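You operate a simulated robot arm through the tools that you are given. There is no shell and no other tool. Be economical: measure what you need, move in short steps, check, and stop when the job is done.

You run a simulated robot arm. Do the job below in one go: nothing can be reset, and whatever is moved stays where it is left.

JOB
Put the fork terminal under the brass nut.
Fine: slacken the nut, set the terminal at its seat, then tighten the nut and shut clip lever one.

It is judged by the outcome, as a careful person would: the job done as asked, and still so three seconds after it is handed in. It fails if anything else is knocked over, pushed out of place, dropped, spilled or broken.

ROBOT AND FRAMES
A 6-joint arm with a two-finger parallel gripper, fixed in place. Base frame: the origin is at the foot of the arm, x ahead of it, y to its left, z up. Readings come in m, rad, newtons and seconds.
With the tool pointing down near the work surface it reaches from about 0.24 to 0.64 m from the base axis. Its first joint turns from -1.152 to 1.152 rad. Payload 2.7 kg.
The tool frame sits at the grasp point between the pads (the TCP): z along the fingers, y along the line on which they close. The tips reach 0.023 m beyond it. The gripper opens to 0.094 m. The fingers are 0.038 m wide and 0.01 m thick; the gripper's body (0.054 by 0.096 m) begins 0.039 m behind the TCP.
Orientation is told as [roll, pitch, yaw] about the base's x, y, z axes, in that order, counted from this pose: with the fingers straight down and closing along the base's y, the tool's x points along the base's -x, its y along +y and its z along -z.

CONTROLS
- The arm moves only by the tool step_arm. Its argument "increments" is a list of rows, each a list of 7 numbers: the turn, a rotation vector about the tool's x, y, z in rad, then the shift along the tool's x, y, z in m, then the finger opening in m, from 0 to 0.094. In form: [[wx, wy, wz, dx, dy, dz, hand], ...]. A call has 1 to 8 rows; each row shifts and turns the commanded pose from where the row before left it, along the tool's axes as they then stand. Rows are played at 5 a second. More than 0.05 m and 0.15 rad between two rows, or a gripper value outside its range, and nothing of the call is played. A pose out of reach is approached as far as the arm can. The call stops where the force on the tool passes 40 N (or 10 N more than at its start, if that is more) or the arm is blocked; 0.2 s more then pass. The fingers move at their own pace (about 0.045 m/s each) and stop on an object; they squeeze with about 41 N. The grip force told is the motor's: it shows also when the fingers shut on nothing. Time passes only in rows, and 0.2 s behind the last, so rows that do not move let the fingers close. It gives the time, the measured TCP pose, the force on the tool (base axes), the opening and the grip force at its end, in the units of the frame above (readings bear some noise).
- Cameras (640 x 400 px; columns grow to the right, rows downward): "scene" is fixed at [0.0798, -0.433, 1.404]; the picture's right is [0.76, -0.65, 0.00], its down [-0.36, -0.42, -0.83] and it looks along [0.54, 0.63, -0.56] (base axes); focal length 326 px, centre (320, 200). "wrist" rides on the gripper at [-0.039, 0, -0.044] in the tool frame; the picture's right is [0.00, -1.00, 0.00], its down [0.97, 0.00, -0.24] and it looks along [0.24, 0.00, 0.97] (tool axes); focal length 218 px, centre (320, 200).
- camera(camera): a new picture of that camera. No time passes.
- measure_at(camera, pixels): there is no depth. For up to 12 entries [column, row, z] of the newest picture of that camera ("zoom" is the newest enlarged one), the place [x, y] in the base frame at which the ray of that pixel passes the height z, good to about 0.003 m. No time passes.
- close_up(camera, box): a new picture of the part [left, top, right, bottom] of that camera's present view, enlarged. No time passes.
- finish_job(): hands the job in; it is judged then, once.

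Keep the steps short. Do not move on a guess: measure, check each grasp and each placing, and mend mistakes. In all there are 80 turns and 38 pictures (those below and enlarged ones count). Leave the gripper open and the arm clear of the work at the hand-in unless told otherwise, and finish with a single line.

The tools are called as name(argument=value, ...) on one line, values as JSON. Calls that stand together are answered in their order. step_arm: Moves the arm, as the interface text tells. Its arguments: {"type":"object","properties":{"increments":{"type":"array","items":{"type":"array","items":{"type":"number"}}}},"required":["increments"]} The other tools are called the same way: camera (camera) takes a picture; measure_at (camera, pixels) gives the place at which the rays of pixels pass given heights; close_up (camera, box) takes an enlarged picture of a part of a camera's view; finish_job () hands the job in.

At the start:

```text
time_s: 0.0
ee_pos: [0.334, -0.0769, 1.1476]
ee_rot: [-0.002, 0.0, -0.001]
ft_force: [-0.4, -0.2, -0.4]
grip_width: 0.094
grip_force: 0.0
```

scene: 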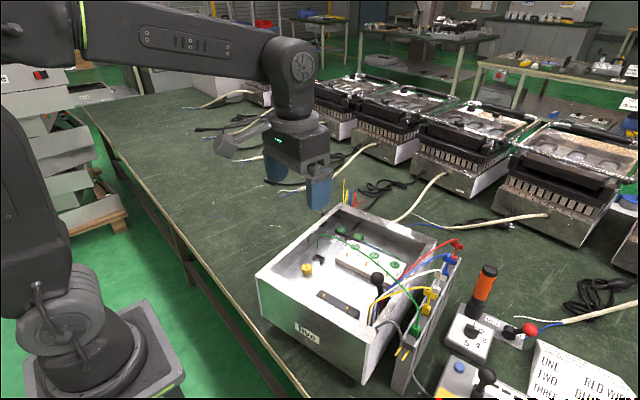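
wrist: 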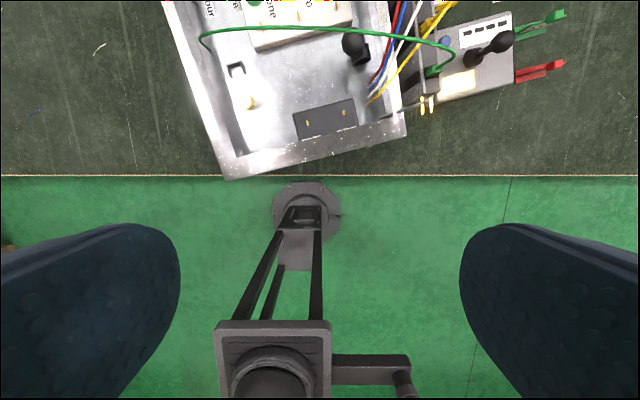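

I see an open box with a brass nut, a terminal block and levers. I'll enlarge the scene to tell the parts apart.

close_up(camera="scene", box=[250, 190, 470, 330])

close_up(camera="scene", box=[370, 230, 640, 400])

close_up(camera="wrist", box=[160, 0, 580, 190])

```text
2.86 times, centred on (360, 260) of scene
```

zoom: 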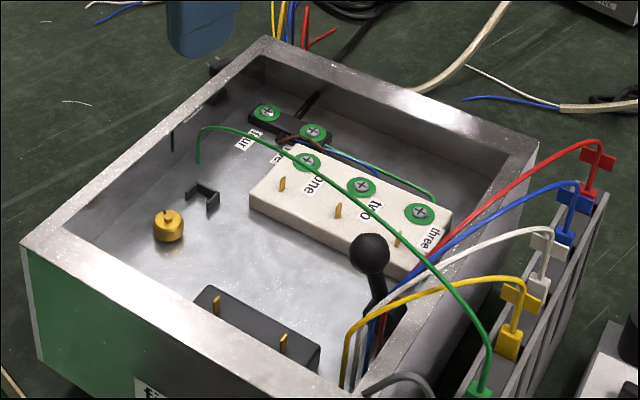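

```text
2.35 times, centred on (505, 315) of scene
```

zoom: 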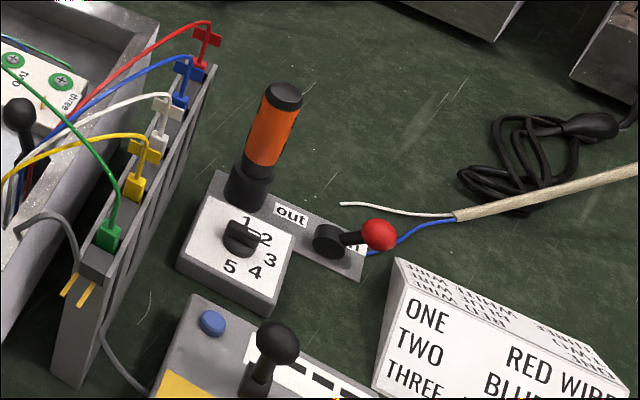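

```text
1.52 times, centred on (370, 95) of wrist
```

zoom: 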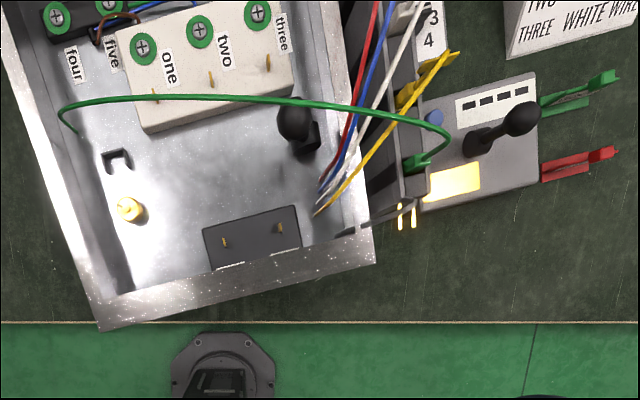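

I'll measure main features to learn the layout, at about bench and box heights.

measure_at(camera="zoom", pixels=[[128, 208, 0.82], [115, 160, 0.81], [250, 235, 0.84], [295, 120, 0.88], [155, 97, 0.85], [70, 110, 0.88], [408, 215, 0.86], [490, 140, 0.85], [105, 325, 0.9], [370, 260, 0.9], [600, 78, 0.82], [600, 152, 0.82]])

step_arm(increments=[[0, 0, 0, -0.05, -0.02, 0, 0.094], [0, 0, 0, -0.05, -0.03, 0, 0.094], [0, 0, 0, -0.04, -0.03, 0, 0.094], [0, 0, 0, 0, 0, 0, 0.094]])

camera(camera="wrist")

```text
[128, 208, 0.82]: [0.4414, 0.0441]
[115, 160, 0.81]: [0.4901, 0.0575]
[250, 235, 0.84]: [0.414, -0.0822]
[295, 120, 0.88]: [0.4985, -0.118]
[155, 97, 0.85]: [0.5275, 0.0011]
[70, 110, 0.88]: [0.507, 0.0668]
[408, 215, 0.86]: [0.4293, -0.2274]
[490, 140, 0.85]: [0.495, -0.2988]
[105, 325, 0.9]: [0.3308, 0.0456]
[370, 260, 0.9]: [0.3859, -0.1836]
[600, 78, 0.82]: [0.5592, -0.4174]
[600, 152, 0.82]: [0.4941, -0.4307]
```

```text
refused: row 1 steps farther than a row can; nothing moved
```

```text
32 pictures are left
```

wrist: 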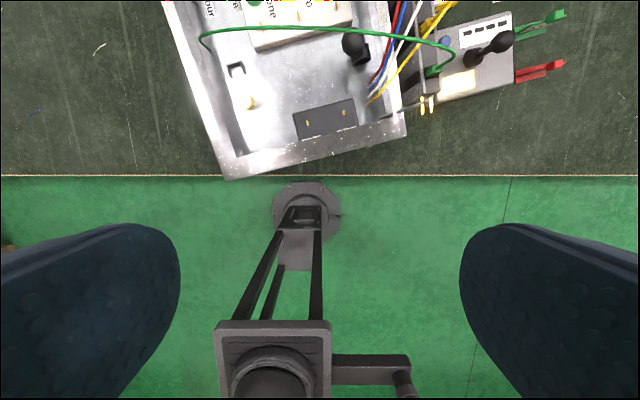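

The move was refused as one row was too long. I'll move forward in smaller rows to get the box in wrist view.

step_arm(increments=[[0, 0, 0, -0.04, -0.02, 0, 0.094], [0, 0, 0, -0.04, -0.02, 0, 0.094], [0, 0, 0, -0.04, -0.02, 0, 0.094], [0, 0, 0, 0, 0, 0, 0.094]])

camera(camera="wrist")

```text
time_s: 1.0
ee_pos: [0.4546, -0.1358, 1.1483]
ee_rot: [0.001, 0.002, 0.001]
ft_force: [0.0, 0.3, 0.4]
grip_width: 0.0939
grip_force: 0.1
```

```text
31 pictures are left
```

wrist: 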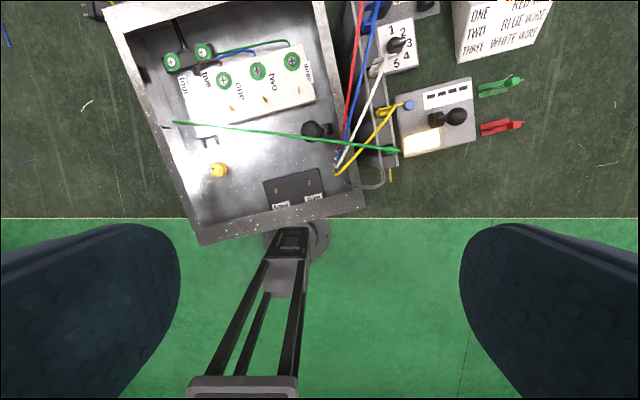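

close_up(camera="wrist", box=[110, 20, 400, 240])

close_up(camera="wrist", box=[320, 0, 560, 190])

close_up(camera="scene", box=[380, 320, 520, 400])

```text
1.82 times, centred on (255, 130) of wrist
```

zoom: 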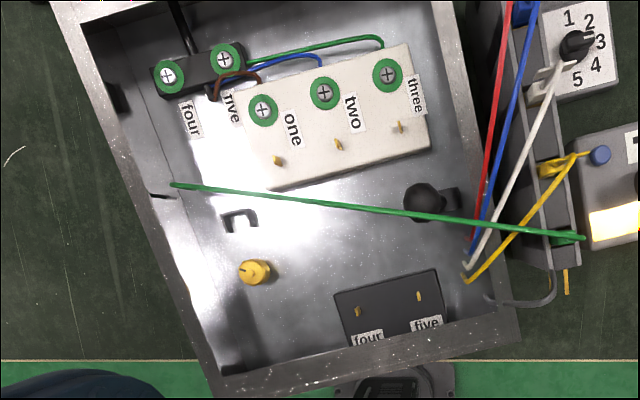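

```text
2.11 times, centred on (440, 95) of wrist
```

zoom: 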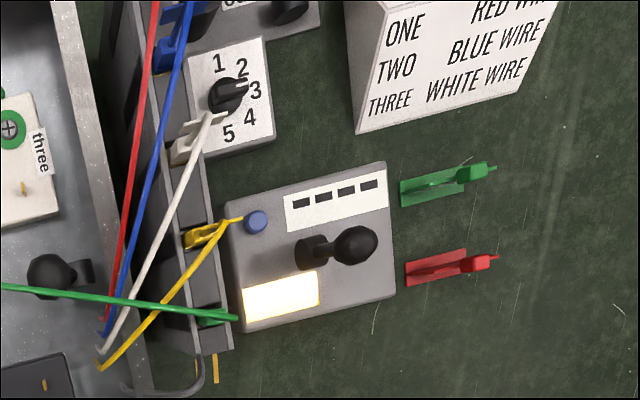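

```text
4.57 times, centred on (450, 360) of scene
```

zoom: 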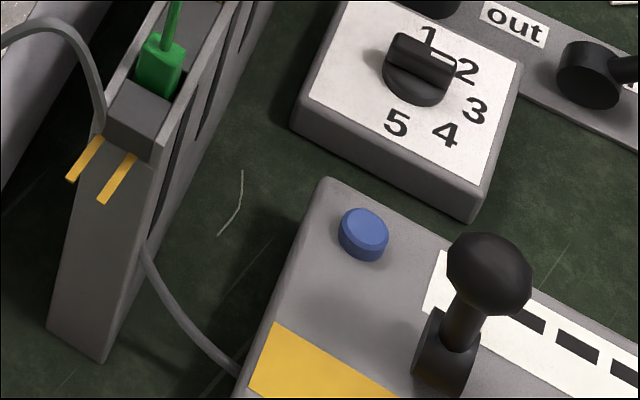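

Details are too small still. I'll come down over the box for a better look, staying well above the wires.

step_arm(increments=[[0, 0, 0, -0.02, 0.04, 0.02, 0.094], [0, 0, 0, -0.02, 0.035, 0.025, 0.094], [0, 0, 0, -0.01, 0.025, 0.035, 0.094], [0, 0, 0, 0, 0, 0.02, 0.094], [0, 0, 0, 0, 0, 0, 0.094]])

camera(camera="wrist")

```text
time_s: 2.2
ee_pos: [0.5059, -0.0351, 1.0477]
ee_rot: [-0.001, 0.0, 0.002]
ft_force: [0.2, 0.3, 0.0]
grip_width: 0.0939
grip_force: 0.1
```

```text
27 pictures are left
```

wrist: 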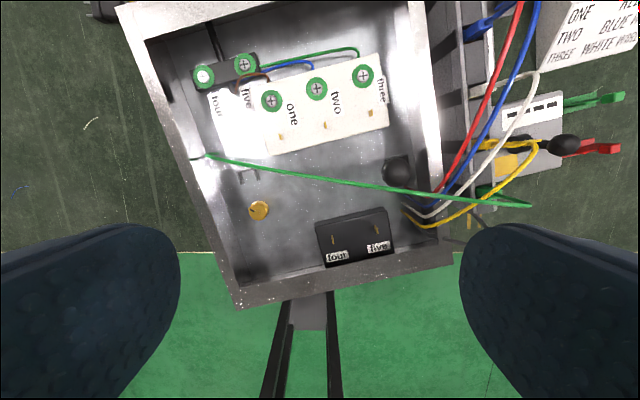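

close_up(camera="wrist", box=[180, 120, 300, 240])

close_up(camera="wrist", box=[360, 110, 560, 250])

```text
3.33 times, centred on (240, 180) of wrist
```

zoom: 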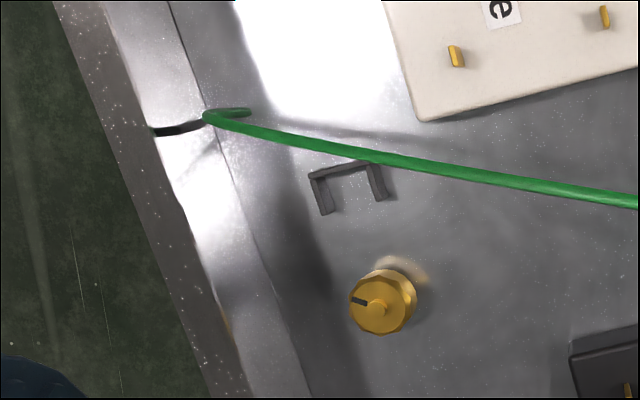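

```text
2.86 times, centred on (460, 180) of wrist
```

zoom: 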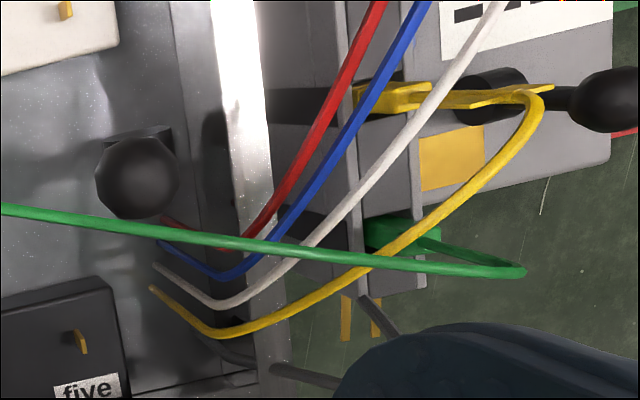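

close_up(camera="scene", box=[365, 230, 475, 370])

close_up(camera="scene", box=[290, 205, 410, 290])

close_up(camera="scene", box=[350, 260, 410, 330])

```text
2.86 times, centred on (420, 300) of scene
```

zoom: 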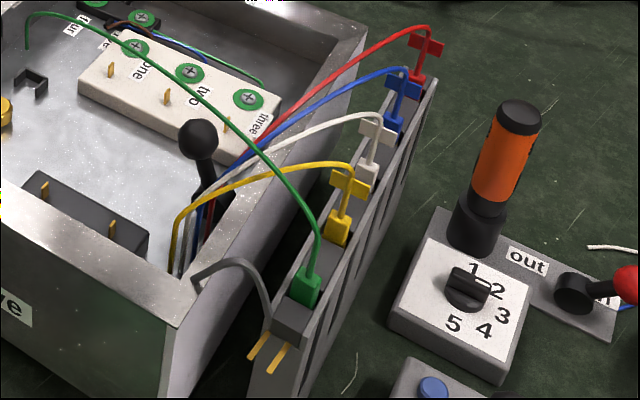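

```text
4.71 times, centred on (350, 248) of scene
```

zoom: 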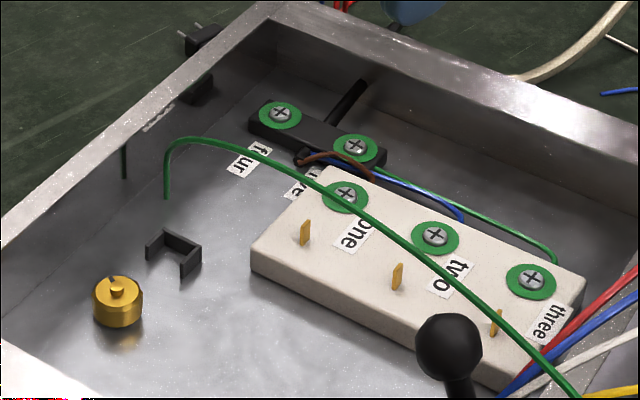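

```text
5.71 times, centred on (380, 295) of scene
```

zoom: 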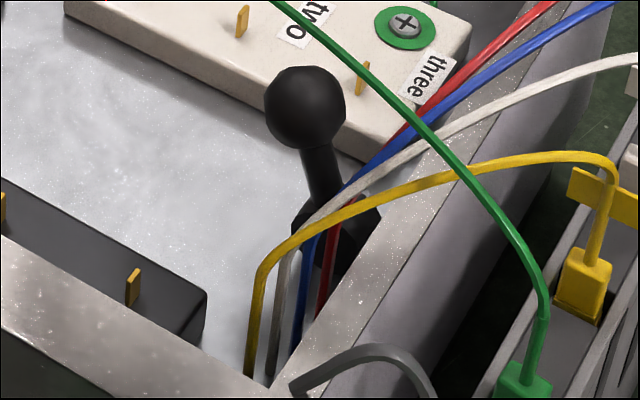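

close_up(camera="scene", box=[310, 215, 350, 240])

close_up(camera="wrist", box=[370, 140, 430, 200])

```text
16.00 times, centred on (330, 228) of scene
```

zoom: 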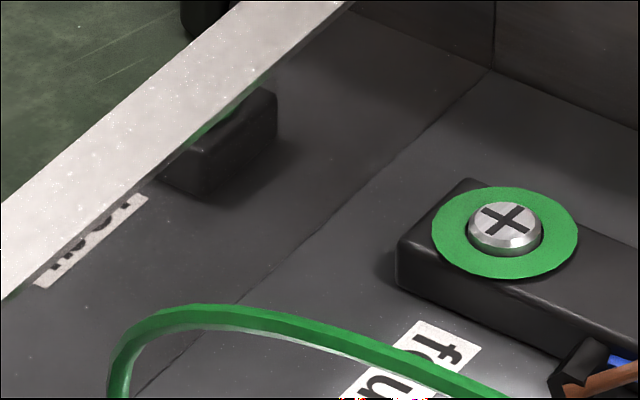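

```text
6.67 times, centred on (400, 170) of wrist
```

zoom: 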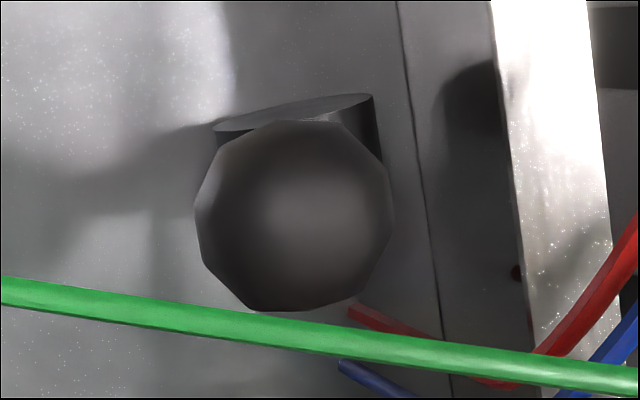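

I'll triangulate the nut, bracket, rim and lever ball with both cameras at several heights.

measure_at(camera="scene", pixels=[[306.9, 267.1, 0.81], [306.9, 267.1, 0.84], [307.1, 273.9, 0.8], [307.1, 273.9, 0.82], [255.8, 275, 0.88], [255.8, 275, 0.92], [313.9, 256.1, 0.8], [313.9, 256.1, 0.83], [377, 278.5, 0.88], [377, 278.5, 0.92], [412, 325, 0.9], [412, 325, 0.94]])

measure_at(camera="wrist", pixels=[[256.8, 211.8, 0.81], [256.8, 211.8, 0.84], [264, 205.5, 0.8], [264, 205.5, 0.82], [235, 308, 0.88], [235, 308, 0.92], [237, 173.4, 0.8], [237, 173.4, 0.83], [398, 172, 0.88], [398, 172, 0.92], [485, 190, 0.9], [485, 190, 0.94]])

close_up(camera="scene", box=[500, 320, 640, 400])

```text
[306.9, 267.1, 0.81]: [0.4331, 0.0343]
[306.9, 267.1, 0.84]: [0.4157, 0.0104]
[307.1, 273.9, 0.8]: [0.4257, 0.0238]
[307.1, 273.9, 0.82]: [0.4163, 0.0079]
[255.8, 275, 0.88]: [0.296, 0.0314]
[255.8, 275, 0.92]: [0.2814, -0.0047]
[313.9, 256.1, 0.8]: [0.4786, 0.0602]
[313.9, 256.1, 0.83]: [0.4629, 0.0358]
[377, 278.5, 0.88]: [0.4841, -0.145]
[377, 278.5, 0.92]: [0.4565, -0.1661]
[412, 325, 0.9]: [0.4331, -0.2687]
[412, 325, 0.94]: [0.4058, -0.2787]
```

```text
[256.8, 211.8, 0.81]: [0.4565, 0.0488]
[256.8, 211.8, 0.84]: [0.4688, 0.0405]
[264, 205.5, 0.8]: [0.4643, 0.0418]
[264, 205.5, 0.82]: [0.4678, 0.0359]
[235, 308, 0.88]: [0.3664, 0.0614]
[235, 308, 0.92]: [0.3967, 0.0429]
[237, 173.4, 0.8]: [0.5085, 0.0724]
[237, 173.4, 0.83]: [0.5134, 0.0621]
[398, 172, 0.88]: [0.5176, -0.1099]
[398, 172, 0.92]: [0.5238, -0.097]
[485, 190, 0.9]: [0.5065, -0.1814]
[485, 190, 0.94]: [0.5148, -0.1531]
```

```text
4.57 times, centred on (570, 360) of scene
```

zoom: 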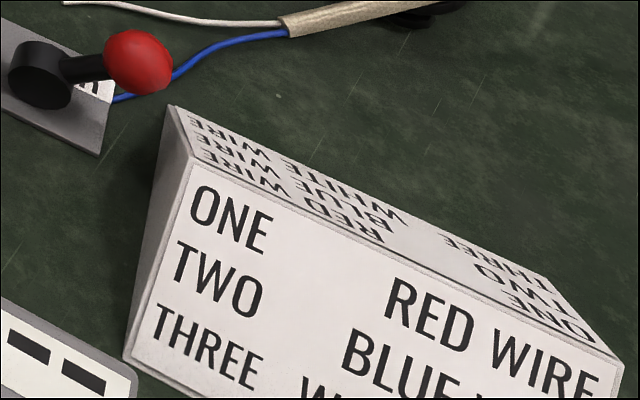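

Triangulation gives the nut top at about (0.446, 0.056, 0.785), which is lower than I assumed, with the rim near 0.816. I'll move above the nut, staying high, and check.

step_arm(increments=[[0, 0, 0, 0.03, 0.03, 0, 0.06], [0, 0, 0, 0.03, 0.03, 0, 0.05], [0, 0, 0, 0, 0.031, 0.03, 0.05], [0, 0, 0, 0, 0, 0.045, 0.05], [0, 0, 0, 0, 0, 0.045, 0.05], [0, 0, 0, 0, 0, 0.02, 0.05], [0, 0, 0, 0, 0, 0, 0.05]])

camera(camera="wrist")

```text
time_s: 3.8
ee_pos: [0.4429, 0.0574, 0.9088]
ee_rot: [-0.002, -0.001, 0.0]
ft_force: [-0.3, 0.2, -0.2]
grip_width: 0.05
grip_force: 0.1
```

```text
18 pictures are left
```

wrist: 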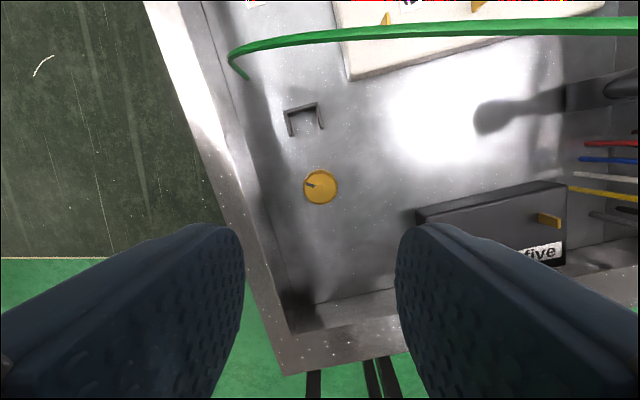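

The nut shows at (320,187), almost central. I'll measure it and the bracket.

measure_at(camera="wrist", pixels=[[320, 187, 0.785], [320, 187, 0.765], [304, 187, 0.785], [336, 187, 0.785], [285, 111, 0.76], [317, 103, 0.76], [291, 136, 0.76], [322, 129, 0.76], [283, 374, 0.816], [405, 345, 0.816], [262, 220, 0.755], [247, 78, 0.76]])

close_up(camera="wrist", box=[260, 80, 380, 220])

```text
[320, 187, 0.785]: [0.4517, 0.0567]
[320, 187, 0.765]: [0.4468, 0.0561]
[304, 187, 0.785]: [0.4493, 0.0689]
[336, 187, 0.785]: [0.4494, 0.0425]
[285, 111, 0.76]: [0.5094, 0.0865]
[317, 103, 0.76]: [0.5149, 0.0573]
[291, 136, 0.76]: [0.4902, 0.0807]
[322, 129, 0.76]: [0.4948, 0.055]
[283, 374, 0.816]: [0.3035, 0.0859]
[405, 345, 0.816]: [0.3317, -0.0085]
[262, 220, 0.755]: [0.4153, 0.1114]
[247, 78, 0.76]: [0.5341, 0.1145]
```

```text
2.86 times, centred on (320, 150) of wrist
```

zoom: 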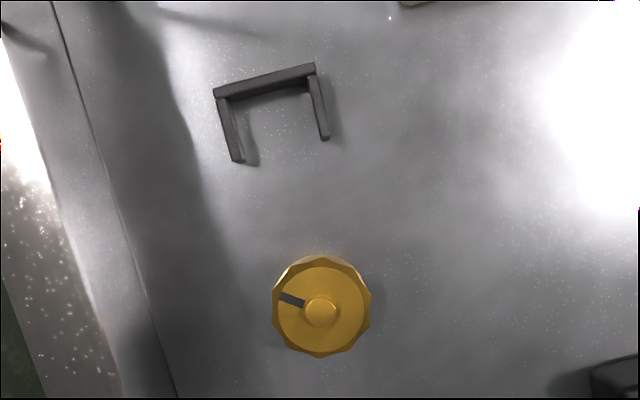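

Nut centre is about (0.450, 0.0565), 26 mm across; the bracket lies 4–6 cm beyond, in line with it. I'll lower the open fingers around the nut.

step_arm(increments=[[0, 0, 0, -0.007, -0.001, 0.035, 0.05], [0, 0, 0, 0, 0, 0.035, 0.05], [0, 0, 0, 0, 0, 0.03, 0.05], [0, 0, 0, 0, 0, 0.015, 0.05], [0, 0, 0, 0, 0, 0.006, 0.05], [0, 0, 0, 0, 0, 0, 0.05]])

close_up(camera="scene", box=[270, 220, 350, 290])

```text
time_s: 5.2
ee_pos: [0.4511, 0.055, 0.7883]
ee_rot: [0.001, 0.001, -0.001]
ft_force: [-10.5, -2.1, 26.4]
grip_width: 0.0498
grip_force: 0.2
```

```text
5.71 times, centred on (310, 255) of scene
```

zoom: 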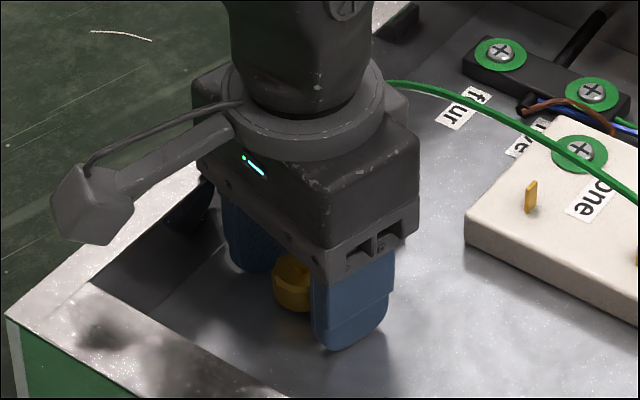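

There's 26 N upward: the gripper body is probably touching the left rim. I'll lift 8 mm and close on the nut.

step_arm(increments=[[0, 0, 0, 0, 0, -0.008, 0.05], [0, 0, 0, 0, 0, 0, 0.05]])

step_arm(increments=[[0, 0, 0, 0, 0, 0, 0.02], [0, 0, 0, 0, 0, 0, 0.02], [0, 0, 0, 0, 0, 0, 0.02]])

```text
time_s: 5.8
ee_pos: [0.4505, 0.0567, 0.7953]
ee_rot: [0.002, 0.001, 0.0]
ft_force: [0.2, 0.3, 0.0]
grip_width: 0.0497
grip_force: 0.1
```

```text
time_s: 6.6
ee_pos: [0.4505, 0.0562, 0.7946]
ee_rot: [0.001, 0.0, 0.002]
ft_force: [-1.4, 20.2, -4.0]
grip_width: 0.0275
grip_force: 44.9
```

The nut is held at 27.5 mm. Side force 20 N says it lies slightly to +y; I'll centre and begin turning anticlockwise.

step_arm(increments=[[0, 0, 0, 0, 0.001, 0, 0.02], [0, 0, -0.12, 0, 0, 0, 0.02], [0, 0, -0.12, 0, 0, 0, 0.02]])

```text
time_s: 7.4
ee_pos: [0.45, 0.0567, 0.7929]
ee_rot: [0.0, 0.0, 0.245]
ft_force: [-3.4, 24.9, -12.6]
grip_width: 0.0274
grip_force: 44.7
```

Side force rose, so I'll try the other direction, to see.

step_arm(increments=[[0, 0, 0, 0, -0.002, 0, 0.02], [0, 0, 0, 0, 0, 0, 0.02]])

```text
time_s: 7.8
ee_pos: [0.4514, 0.0569, 0.7943]
ee_rot: [0.001, 0.0, 0.248]
ft_force: [2.2, 5.5, -2.2]
grip_width: 0.0279
grip_force: 45.1
stopped in row 2: the force on the tool passed its limit (the readings are from after the stop); the commanded pose is now the measured one
```

Forces are small now. I'll continue the turn.

step_arm(increments=[[0, 0, -0.12, 0, 0, 0, 0.02], [0, 0, -0.12, 0, 0, 0, 0.02], [0, 0, -0.12, 0, 0, 0, 0.02], [0, 0, -0.12, 0, 0, 0, 0.02], [0, 0, 0, 0, 0, 0, 0.02]])

```text
time_s: 9.1
ee_pos: [0.451, 0.058, 0.7949]
ee_rot: [0.002, 0.0, 0.729]
ft_force: [-4.9, 23.3, -8.6]
grip_width: 0.0275
grip_force: 45.3
```

close_up(camera="wrist", box=[220, 120, 420, 320])

```text
2.00 times, centred on (320, 220) of wrist
```

zoom: 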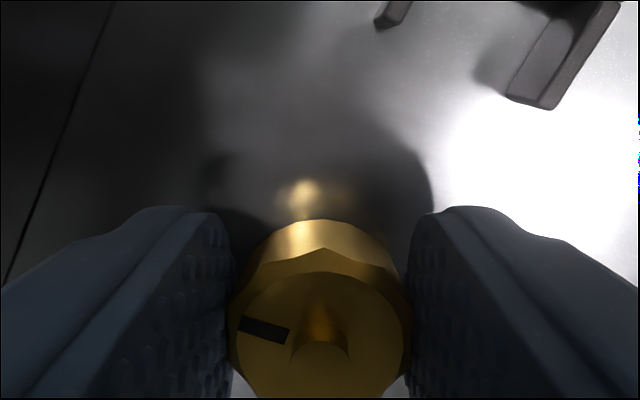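

The nut is turning with the fingers (its mark stayed at the left). I'll ease the side load and go on.

step_arm(increments=[[0, 0, 0, 0.001, -0.001, 0, 0.02], [0, 0, -0.12, 0, 0, 0, 0.02], [0, 0, -0.12, 0, 0, 0, 0.02], [0, 0, -0.12, 0, 0, 0, 0.02], [0, 0, -0.12, 0, 0, 0, 0.02], [0, 0, -0.12, 0, 0, 0, 0.02], [0, 0, 0, 0, 0, 0, 0.02]])

```text
time_s: 10.4
ee_pos: [0.4485, 0.0583, 0.7944]
ee_rot: [0.002, -0.002, 1.247]
ft_force: [-1.3, 5.2, -0.1]
grip_width: 0.0278
grip_force: 44.4
stopped in row 6: the force on the tool passed its limit (the readings are from after the stop); the commanded pose is now the measured one
```

step_arm(increments=[[0, 0, -0.12, 0, 0, 0, 0.02], [0, 0, -0.12, 0, 0, 0, 0.02], [0, 0, -0.12, 0, 0, 0, 0.02], [0, 0, -0.12, 0, 0, 0, 0.02], [0, 0, 0, 0, 0, 0, 0.02]])

```text
time_s: 11.6
ee_pos: [0.448, 0.0574, 0.7947]
ee_rot: [0.005, -0.003, 1.73]
ft_force: [-17.8, 15.1, 9.9]
grip_width: 0.0274
grip_force: 45.4
```

1.7 rad turned in all. I'll open, rise and look how high the nut now sits.

step_arm(increments=[[0, 0, 0, 0, 0, 0, 0.05], [0, 0, 0, 0, 0, 0, 0.05], [0, 0, 0, 0, 0, -0.03, 0.05], [0, 0, 0, 0, 0, -0.04, 0.05], [0, 0, 0, 0, 0, -0.04, 0.05], [0, 0, 0, 0, 0, 0, 0.05]])

close_up(camera="scene", box=[280, 230, 350, 290])

```text
time_s: 13.0
ee_pos: [0.4498, 0.0565, 0.9055]
ee_rot: [0.003, -0.002, 1.727]
ft_force: [-0.3, 1.3, 0.2]
grip_width: 0.0501
grip_force: 0.1
```

```text
6.67 times, centred on (315, 260) of scene
```

zoom: 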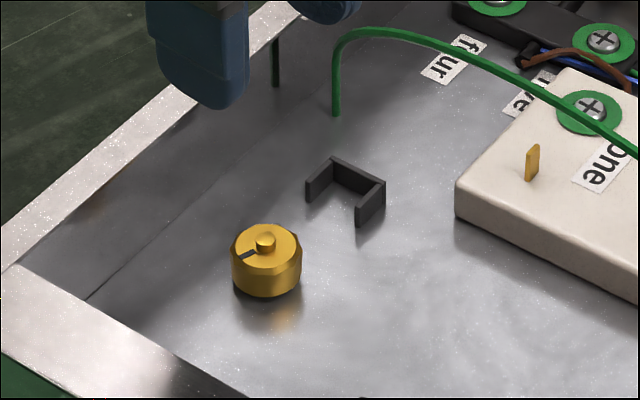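

The nut has turned about 100° and risen a little. I'll do another stroke: turn back in the air, then grip again.

step_arm(increments=[[0, 0, 0.145, 0, 0, 0, 0.05], [0, 0, 0.145, 0, 0, 0, 0.05], [0, 0, 0.145, 0, 0, 0, 0.05], [0, 0, 0.145, 0, 0, 0, 0.05], [0, 0, 0.145, 0, 0, 0, 0.05], [0, 0, 0.145, 0, 0, 0, 0.05], [0, 0, 0.145, 0, 0, 0, 0.05], [0, 0, 0.145, 0, 0, 0, 0.05]])

step_arm(increments=[[0, 0, 0.145, 0, 0, 0, 0.05], [0, 0, 0.145, 0, 0, 0, 0.05], [0, 0, 0.145, 0, 0, 0, 0.05], [0, 0, 0.132, 0, 0, 0, 0.05], [0, 0, 0, 0, 0, 0, 0.05]])

```text
time_s: 14.8
ee_pos: [0.4503, 0.0563, 0.9032]
ee_rot: [0.002, 0.001, 0.565]
ft_force: [-0.1, 0.3, 0.1]
grip_width: 0.0498
grip_force: 0.1
```

```text
time_s: 16.0
ee_pos: [0.4502, 0.0588, 0.9036]
ee_rot: [0.001, 0.002, -0.002]
ft_force: [-0.2, 0.4, -0.2]
grip_width: 0.0503
grip_force: 0.1
```

step_arm(increments=[[0, 0, 0, 0, -0.001, 0.04, 0.05], [0, 0, 0, 0, 0, 0.04, 0.05], [0, 0, 0, 0, 0, 0.028, 0.05], [0, 0, 0, 0, 0, 0, 0.05], [0, 0, 0, 0, 0, 0, 0.02], [0, 0, 0, 0, 0, 0, 0.02], [0, 0, 0, 0, 0, 0, 0.02]])

```text
time_s: 17.6
ee_pos: [0.4493, 0.0561, 0.7963]
ee_rot: [0.0, 0.002, 0.002]
ft_force: [1.7, -4.4, -4.8]
grip_width: 0.0277
grip_force: 45.3
```

Gripped with little side force. Turning again.

step_arm(increments=[[0, 0, -0.12, 0, 0, 0, 0.02], [0, 0, -0.12, 0, 0, 0, 0.02], [0, 0, -0.12, 0, 0, 0, 0.02], [0, 0, -0.12, 0, 0, 0, 0.02], [0, 0, -0.12, 0, 0, 0, 0.02], [0, 0, -0.12, 0, 0, 0, 0.02], [0, 0, -0.12, 0, 0, 0, 0.02], [0, 0, 0, 0, 0, 0, 0.02]])

step_arm(increments=[[0, 0, -0.12, 0, 0, 0, 0.02], [0, 0, -0.12, 0, 0, 0, 0.02], [0, 0, -0.12, 0, 0, 0, 0.02], [0, 0, -0.12, 0, 0, 0, 0.02], [0, 0, -0.12, 0, 0, 0, 0.02], [0, 0, -0.12, 0, 0, 0, 0.02], [0, 0, -0.12, 0, 0, 0, 0.02], [0, 0, 0, 0, 0, 0, 0.02]])

```text
time_s: 19.4
ee_pos: [0.4498, 0.0589, 0.7954]
ee_rot: [0.002, -0.001, 0.843]
ft_force: [-5.2, 10.5, 19.8]
grip_width: 0.0272
grip_force: 45.6
```

```text
time_s: 21.2
ee_pos: [0.449, 0.0581, 0.796]
ee_rot: [0.003, -0.003, 1.683]
ft_force: [-14.4, 20.9, 25.0]
grip_width: 0.0276
grip_force: 45.7
```

Upward force confirms the nut is rising. Open, lift away and check.

step_arm(increments=[[0, 0, 0, 0, 0, 0, 0.05], [0, 0, 0, 0, 0, 0, 0.05], [0, 0, 0, 0, 0, -0.03, 0.05], [0, 0, 0, 0, 0, -0.04, 0.05], [0, 0, 0, 0, 0, -0.045, 0.05], [0, 0, 0, 0, 0, -0.045, 0.05], [0, 0, 0, 0, 0, 0, 0.05]])

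close_up(camera="scene", box=[280, 230, 350, 290])

```text
time_s: 22.8
ee_pos: [0.4513, 0.0579, 0.9574]
ee_rot: [0.004, -0.002, 1.68]
ft_force: [-0.2, 0.1, -0.2]
grip_width: 0.05
grip_force: 0.1
```

```text
6.67 times, centred on (315, 260) of scene
```

zoom: 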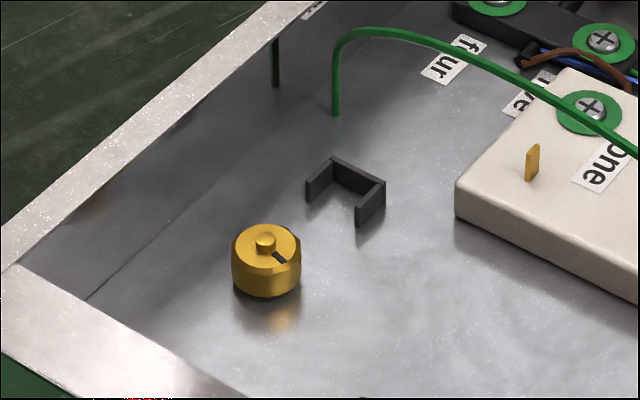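

The mark moved on by about 95° again: 195° slackened in total. Next I'll travel to above the green terminal in the rack at about (0.49, -0.246, 0.81), turning the wrist back on the way.

step_arm(increments=[[0, 0, 0.143, 0, 0, -0.005, 0.05], [0, 0, 0.143, 0, 0, -0.005, 0.05], [0, 0, 0.143, 0, 0, -0.005, 0.05], [0, 0, 0.143, 0, 0, -0.005, 0.05], [0, 0, 0.143, 0, 0, -0.005, 0.06], [0, 0, 0.143, 0, 0, 0, 0.06], [0, 0, 0.143, 0, 0, 0, 0.06], [0, 0, 0.143, 0, 0, 0, 0.06]])

step_arm(increments=[[0, 0, 0.143, 0, 0, 0, 0.06], [0, 0, 0.143, 0, 0, 0, 0.06], [0, 0, 0, 0.006, -0.045, 0, 0.06], [0, 0, 0, 0.006, -0.045, 0, 0.06], [0, 0, 0, 0.006, -0.045, 0, 0.06], [0, 0, 0, 0.006, -0.045, 0, 0.06], [0, 0, 0, 0.006, -0.045, 0, 0.06], [0, 0, 0, 0.006, -0.045, 0, 0.06]])

step_arm(increments=[[0, 0, 0, 0, -0.031, 0, 0.06], [0, 0, 0, 0, 0, 0.015, 0.06], [0, 0, 0, 0, 0, 0, 0.06]])

camera(camera="wrist")

```text
time_s: 24.6
ee_pos: [0.451, 0.0567, 0.9817]
ee_rot: [0.003, -0.001, 0.533]
ft_force: [-0.4, -0.2, -0.4]
grip_width: 0.0603
grip_force: 0.0
```

```text
time_s: 26.4
ee_pos: [0.481, -0.2138, 0.9793]
ee_rot: [0.001, 0.001, 0.251]
ft_force: [-0.7, 0.2, 0.2]
grip_width: 0.0599
grip_force: 0.1
```

```text
time_s: 27.2
ee_pos: [0.4902, -0.243, 0.965]
ee_rot: [0.003, 0.001, 0.254]
ft_force: [-0.1, 0.2, 0.1]
grip_width: 0.0603
grip_force: 0.0
```

```text
12 pictures are left
```

wrist: 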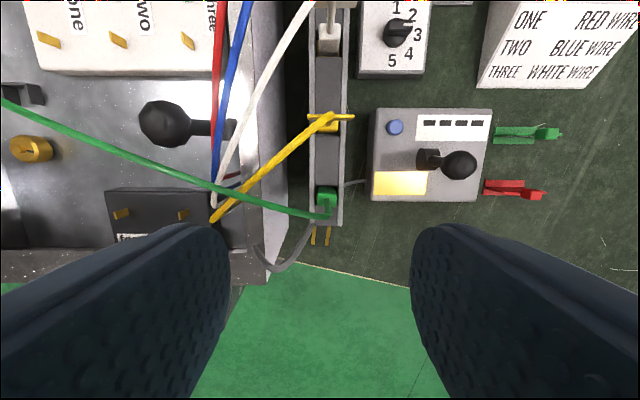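

Well lined up; the green terminal is at (327,196). I'll enlarge it.

close_up(camera="wrist", box=[270, 160, 380, 260])

measure_at(camera="wrist", pixels=[[327, 190, 0.8], [327, 190, 0.82], [327, 205, 0.8], [327, 205, 0.82], [318, 195, 0.81], [336, 195, 0.81], [310, 195, 0.8], [346, 195, 0.8], [265, 198, 0.82], [170, 122, 0.84], [220, 128, 0.78], [30, 148, 0.785]])

```text
4.00 times, centred on (325, 210) of wrist
```

zoom: 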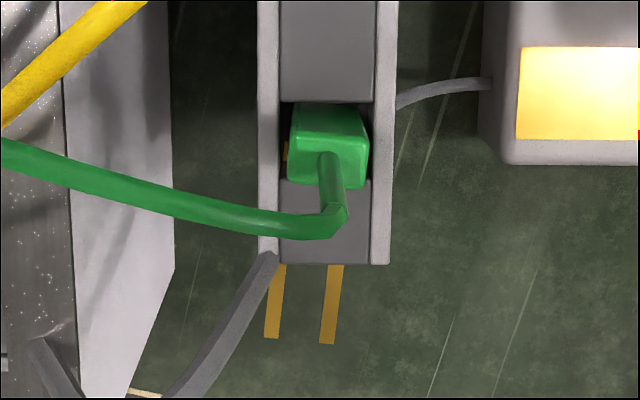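

```text
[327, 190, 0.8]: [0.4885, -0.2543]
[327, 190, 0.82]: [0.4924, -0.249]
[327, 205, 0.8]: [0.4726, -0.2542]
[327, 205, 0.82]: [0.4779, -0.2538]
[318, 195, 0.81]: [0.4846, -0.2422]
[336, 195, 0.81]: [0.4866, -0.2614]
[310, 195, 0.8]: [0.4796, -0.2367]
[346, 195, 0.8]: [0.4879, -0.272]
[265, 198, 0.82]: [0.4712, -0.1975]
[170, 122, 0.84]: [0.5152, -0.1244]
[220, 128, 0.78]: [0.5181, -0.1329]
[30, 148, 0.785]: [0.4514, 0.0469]
```

I'll look at how far the green body stands above the rack, from the fixed camera.

close_up(camera="scene", box=[390, 300, 440, 350])

```text
8.00 times, centred on (415, 325) of scene
```

zoom: 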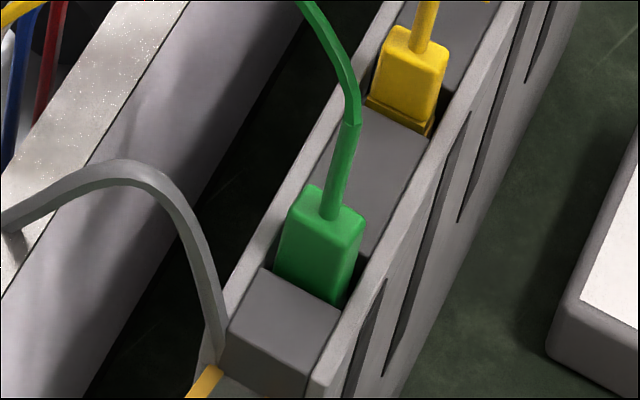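

The green body stands about 2 cm above the rack (top near z = 0.823) and its wire leaves to the left. I'll turn the hand by 90° so the wire passes between the fingers, and centre over the body at about (0.489, -0.251).

step_arm(increments=[[0, 0, 0.143, 0.003, -0.0075, 0, 0.05], [0, 0, 0.143, 0, 0, 0, 0.05], [0, 0, 0.143, 0, 0, 0, 0.05], [0, 0, 0.143, 0, 0, 0, 0.05], [0, 0, 0.143, 0, 0, 0, 0.05], [0, 0, 0.143, 0, 0, 0, 0.05], [0, 0, 0.143, 0, 0, 0, 0.05], [0, 0, 0.143, 0, 0, 0, 0.05]])

step_arm(increments=[[0, 0, 0.143, 0, 0, 0.02, 0.05], [0, 0, 0.143, 0, 0, 0.015, 0.05], [0, 0, 0.141, 0, 0, 0, 0.05], [0, 0, 0, 0, 0, 0, 0.05]])

camera(camera="wrist")

```text
time_s: 29.0
ee_pos: [0.4896, -0.2522, 0.9644]
ee_rot: [0.0, 0.003, -0.896]
ft_force: [0.6, -0.2, -0.1]
grip_width: 0.0501
grip_force: 0.0
```

```text
time_s: 30.0
ee_pos: [0.4891, -0.253, 0.9291]
ee_rot: [-0.003, 0.003, -1.32]
ft_force: [0.8, 0.5, -1.0]
grip_width: 0.0502
grip_force: 0.1
```

```text
9 pictures are left
```

wrist: 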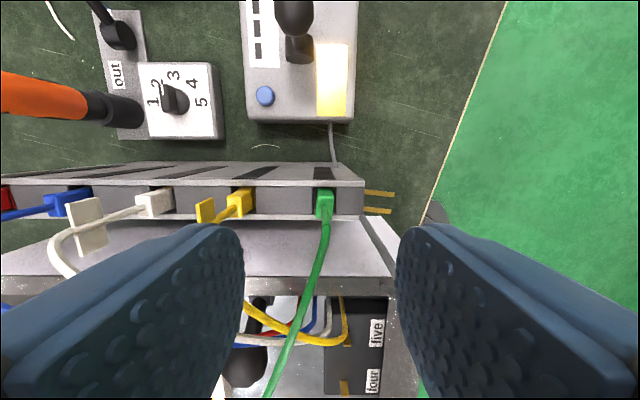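

The body is central at (325,203), 3 mm to the right. I'll shift and go down to grip height 0.829.

step_arm(increments=[[0, 0, 0, 0, -0.003, 0.04, 0.05], [0, 0, 0, 0, 0, 0.035, 0.05], [0, 0, 0, 0, 0, 0.015, 0.05], [0, 0, 0, 0, 0, 0.01, 0.05], [0, 0, 0, 0, 0, 0, 0.05]])

```text
time_s: 31.2
ee_pos: [0.487, -0.252, 0.8341]
ee_rot: [0.003, 0.001, -1.317]
ft_force: [-4.9, 12.4, 33.9]
grip_width: 0.051
grip_force: 1.0
```

Contact at 0.834: the tips are on the rack top. I'll lift 4 mm and close.

step_arm(increments=[[0, 0, 0, 0, 0, -0.007, 0.05], [0, 0, 0, 0, 0, 0, 0.03], [0, 0, 0, 0, 0, 0, 0.0], [0, 0, 0, 0, 0, 0, 0.0], [0, 0, 0, 0, 0, 0, 0.0], [0, 0, 0, 0, 0, 0, 0.0]])

```text
time_s: 32.6
ee_pos: [0.4869, -0.2523, 0.8367]
ee_rot: [-0.002, 0.002, -1.319]
ft_force: [-0.1, 0.9, 0.7]
grip_width: 0.0102
grip_force: 41.0
```

Gripped at 10 mm. I'll lift straight up.

step_arm(increments=[[0, 0, 0, 0, 0, -0.015, 0], [0, 0, 0, 0, 0, -0.02, 0], [0, 0, 0, 0, 0, -0.03, 0], [0, 0, 0, 0, 0, -0.03, 0], [0, 0, 0, 0, 0, 0, 0]])

close_up(camera="scene", box=[360, 230, 480, 330])

```text
time_s: 33.8
ee_pos: [0.4849, -0.2532, 0.9332]
ee_rot: [0.001, 0.004, -1.318]
ft_force: [0.5, -0.3, 0.8]
grip_width: 0.0101
grip_force: 40.7
```

```text
4.00 times, centred on (420, 280) of scene
```

zoom: 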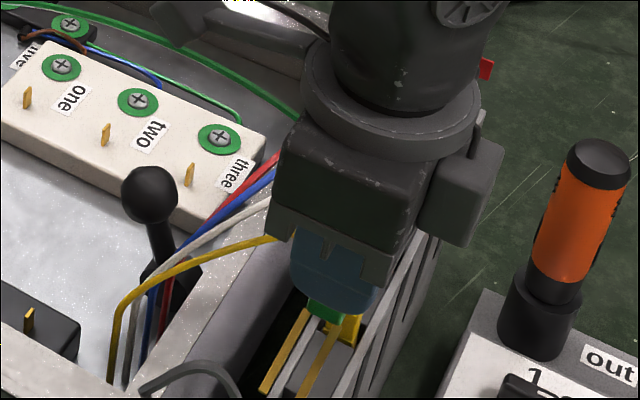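

The terminal is a green upright body with a long two-pronged fork, lying level at its foot and pointing toward -x — exactly what the bracket and nut want. I'll raise it and carry it to behind the bracket, high above everything.

step_arm(increments=[[0, 0, 0, 0, 0, -0.04, 0], [0, 0, 0, 0.039, 0.016, 0, 0], [0, 0, 0, 0.039, 0.016, 0, 0], [0, 0, 0, 0.039, 0.016, 0, 0], [0, 0, 0, 0.039, 0.016, 0, 0], [0, 0, 0, 0.039, 0.016, 0, 0], [0, 0, 0, 0.039, 0.016, 0, 0]])

step_arm(increments=[[0, 0, 0, 0.039, 0.016, 0, 0], [0, 0, 0, 0.036, 0.016, 0, 0], [0, 0, 0, 0, 0, 0.04, 0], [0, 0, 0, 0, 0, 0.04, 0], [0, 0, 0, 0, 0, 0, 0]])

camera(camera="wrist")

close_up(camera="scene", box=[280, 200, 370, 280])

```text
time_s: 35.4
ee_pos: [0.521, -0.003, 0.9725]
ee_rot: [-0.002, 0.002, -1.32]
ft_force: [0.7, -0.5, -0.1]
grip_width: 0.0103
grip_force: 40.7
```

```text
time_s: 36.6
ee_pos: [0.532, 0.0792, 0.8942]
ee_rot: [-0.002, 0.0, -1.317]
ft_force: [-0.5, -0.4, 0.1]
grip_width: 0.0101
grip_force: 40.8
```

```text
7 pictures are left
```

wrist: 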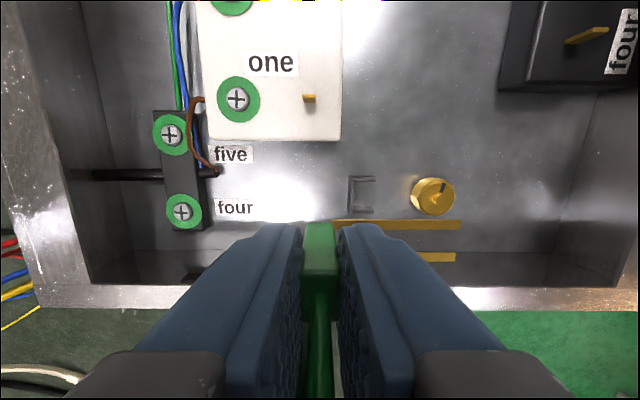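

```text
5.00 times, centred on (325, 240) of scene
```

zoom: 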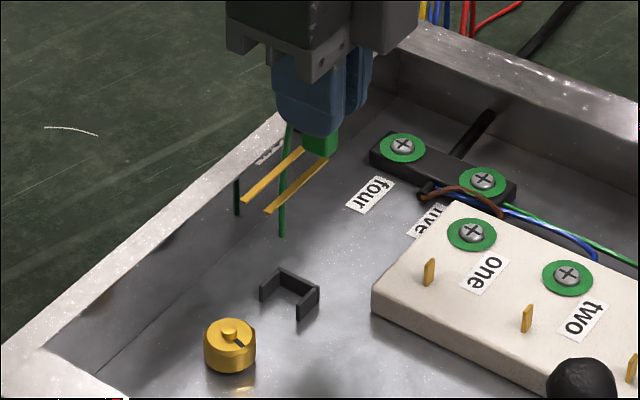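

The fork is clearly seen now: prongs about 41 mm below the TCP, tips 58 mm ahead, level. The bracket's back bar means I should enter with the prong tips dipped. I'll lower most of the way, then tilt 0.15 rad, and check heights.

step_arm(increments=[[0, 0, 0, -0.0015, -0.006, 0.035, 0], [0, 0, 0, 0, 0, 0.032, 0], [-0.075, 0, 0, 0, 0, 0, 0], [-0.075, 0, 0, 0, 0, 0, 0], [0, 0, 0, 0, 0, 0, 0]])

close_up(camera="scene", box=[285, 225, 355, 285])

```text
time_s: 37.8
ee_pos: [0.5276, 0.0747, 0.8266]
ee_rot: [0.15, 0.003, -1.318]
ft_force: [-0.3, -0.3, -1.3]
grip_width: 0.0103
grip_force: 40.8
```

```text
6.67 times, centred on (320, 255) of scene
```

zoom: 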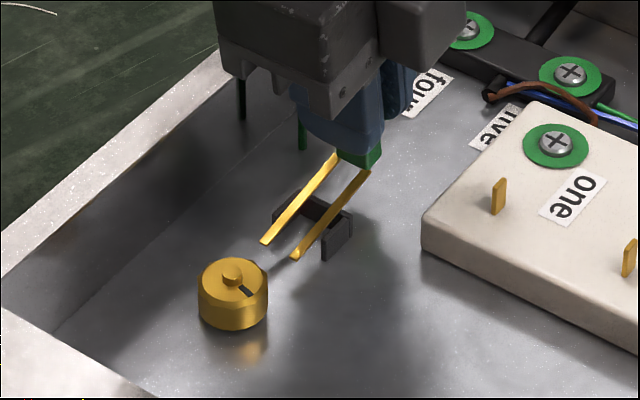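

Fork and nut line up well and the tips are about 8 mm above where they need to be. I'll lower 9 mm and read the force.

step_arm(increments=[[0, 0, 0, 0, -0.0007, 0.0045, 0], [0, 0, 0, 0, -0.0006, 0.0045, 0], [0, 0, 0, 0, 0, 0, 0]])

```text
time_s: 38.6
ee_pos: [0.5274, 0.0755, 0.8165]
ee_rot: [0.148, 0.001, -1.317]
ft_force: [0.3, -0.1, 0.2]
grip_width: 0.0103
grip_force: 40.8
```

step_arm(increments=[[0, 0, 0, 0, -0.0003, 0.002, 0], [0, 0, 0, 0, 0, 0, 0]])

close_up(camera="scene", box=[285, 235, 345, 285])

```text
time_s: 39.2
ee_pos: [0.5277, 0.0757, 0.8161]
ee_rot: [0.149, 0.003, -1.318]
ft_force: [-0.1, -0.4, 0.4]
grip_width: 0.0103
grip_force: 40.9
```

```text
8.00 times, centred on (315, 260) of scene
```

zoom: 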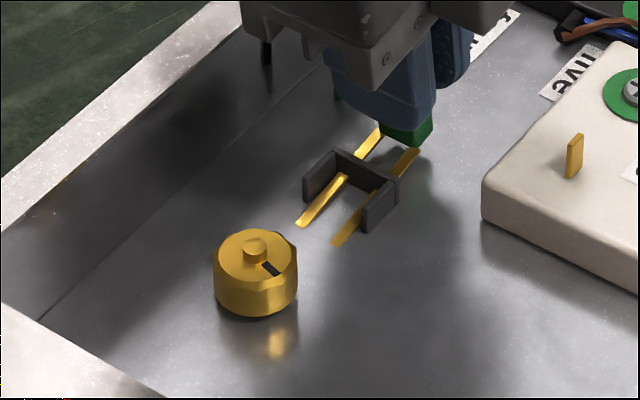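

No contact force and the prongs lie low over the floor. I'll slide forward toward the nut in 6 mm rows, watching the force.

step_arm(increments=[[0, 0, 0, 0, -0.0059, -0.0009, 0], [0, 0, 0, 0, -0.0059, -0.0009, 0], [0, 0, 0, 0, -0.003, -0.0004, 0], [0, 0, 0, 0, 0, 0, 0]])

```text
time_s: 40.2
ee_pos: [0.5134, 0.0717, 0.8146]
ee_rot: [0.148, 0.002, -1.319]
ft_force: [-0.2, 0.6, 0.5]
grip_width: 0.0104
grip_force: 41.2
```

step_arm(increments=[[0, 0, 0, 0, -0.004, -0.0006, 0], [0, 0, 0, 0, -0.004, -0.0006, 0], [0, 0, 0, 0, -0.004, -0.0006, 0], [0, 0, 0, 0, 0, 0, 0]])

```text
time_s: 41.2
ee_pos: [0.5067, 0.0694, 0.8179]
ee_rot: [0.169, 0.003, -1.319]
ft_force: [25.7, 7.0, 5.3]
grip_width: 0.0104
grip_force: 40.9
```

Blocked with 26 N along x: either the body meets the bracket's back bar or the tips meet the nut. I'll back off 3 mm and look.

step_arm(increments=[[0, 0, 0, 0, 0.006, 0.0009, 0], [0, 0, 0, 0, 0, 0, 0]])

close_up(camera="scene", box=[290, 238, 340, 282])

```text
time_s: 41.8
ee_pos: [0.5083, 0.0701, 0.8157]
ee_rot: [0.152, 0.002, -1.32]
ft_force: [16.9, 3.6, 6.1]
grip_width: 0.01
grip_force: 41.2
```

```text
9.09 times, centred on (315, 260) of scene
```

zoom: 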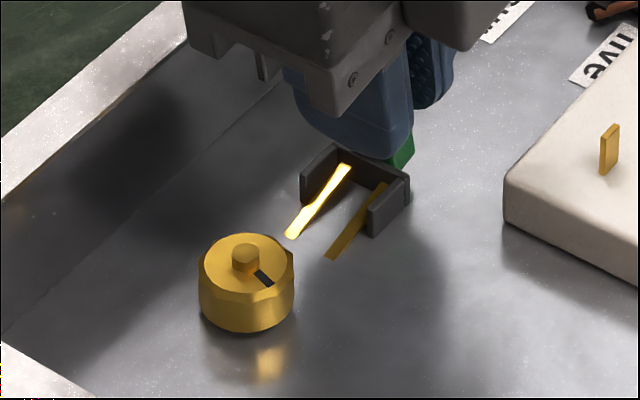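

Analysing the geometry: the prong tips dip just below the floor plane here (floor is near z = 0.770), and the body is up against the back of the bracket bar. I'll back off 4 mm, rise 7 mm so the body clears the bar, and then slide on.

step_arm(increments=[[0, 0, 0, 0, 0.004, 0.0006, 0], [0, 0, 0, 0, 0.001, -0.007, 0], [0, 0, 0, 0, 0, 0, 0]])

step_arm(increments=[[0, 0, 0, 0, -0.004, -0.0006, 0], [0, 0, 0, 0, -0.004, -0.0006, 0], [0, 0, 0, 0, 0, 0, 0]])

```text
time_s: 42.6
ee_pos: [0.5102, 0.0717, 0.8219]
ee_rot: [0.143, 0.004, -1.32]
ft_force: [3.1, 0.0, -1.1]
grip_width: 0.0098
grip_force: 41.2
```

```text
time_s: 43.4
ee_pos: [0.5033, 0.0704, 0.8223]
ee_rot: [0.148, 0.003, -1.317]
ft_force: [-0.2, -0.2, -0.4]
grip_width: 0.01
grip_force: 41.1
```

The way is clear now, with no force. Sliding on 8 mm, to the final position over the bracket.

step_arm(increments=[[0, 0, 0, -0.001, -0.004, -0.0006, 0], [0, 0, 0, 0, -0.0035, -0.0005, 0], [0, 0, 0, 0, 0, 0, 0]])

```text
time_s: 44.2
ee_pos: [0.495, 0.0666, 0.8217]
ee_rot: [0.147, 0.0, -1.318]
ft_force: [-0.2, 0.5, 0.4]
grip_width: 0.0099
grip_force: 40.9
```

Body is over the bracket's inside. Now I'll level it while lowering about 9 mm, in three rows, keeping the prongs under the nut.

step_arm(increments=[[0.05, 0, 0, 0, 0.0005, 0.003, 0], [0.05, 0, 0, 0, 0.0007, 0.003, 0], [0.05, 0, 0, 0, 0.001, 0.003, 0], [0, 0, 0, 0, 0, 0, 0]])

```text
time_s: 45.2
ee_pos: [0.4989, 0.0676, 0.8128]
ee_rot: [-0.001, 0.0, -1.318]
ft_force: [-0.1, 0.4, 1.2]
grip_width: 0.0102
grip_force: 41.2
```

Level, no contact. I'll lower in 1 mm steps to find the floor.

step_arm(increments=[[0, 0, 0, 0, 0, 0.001, 0], [0, 0, 0, 0, 0, 0.001, 0], [0, 0, 0, 0, 0, 0, 0]])

close_up(camera="scene", box=[290, 238, 340, 282])

```text
time_s: 46.0
ee_pos: [0.4978, 0.0669, 0.8118]
ee_rot: [-0.003, 0.004, -1.318]
ft_force: [-0.6, -0.3, 0.3]
grip_width: 0.0101
grip_force: 40.5
```

```text
9.09 times, centred on (315, 260) of scene
```

zoom: 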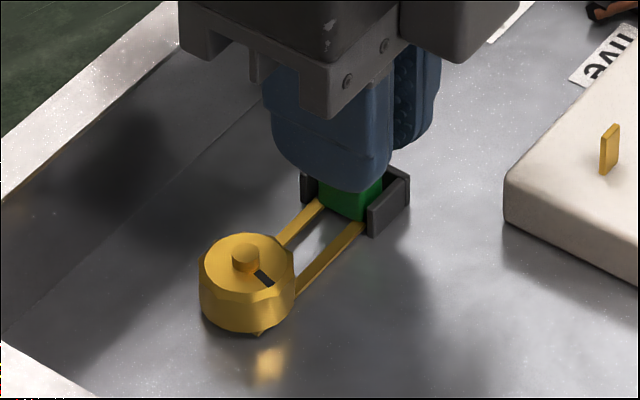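

The body sits inside the bracket, with prongs running under the nut. I'll ease down 3 mm more to touch the floor.

step_arm(increments=[[0, 0, 0, 0, 0, 0.001, 0], [0, 0, 0, 0, 0, 0.001, 0], [0, 0, 0, 0, 0, 0.001, 0], [0, 0, 0, 0, 0, 0, 0]])

```text
time_s: 47.0
ee_pos: [0.499, 0.0688, 0.8101]
ee_rot: [0.0, 0.003, -1.317]
ft_force: [-2.0, -0.4, 9.4]
grip_width: 0.0101
grip_force: 40.6
```

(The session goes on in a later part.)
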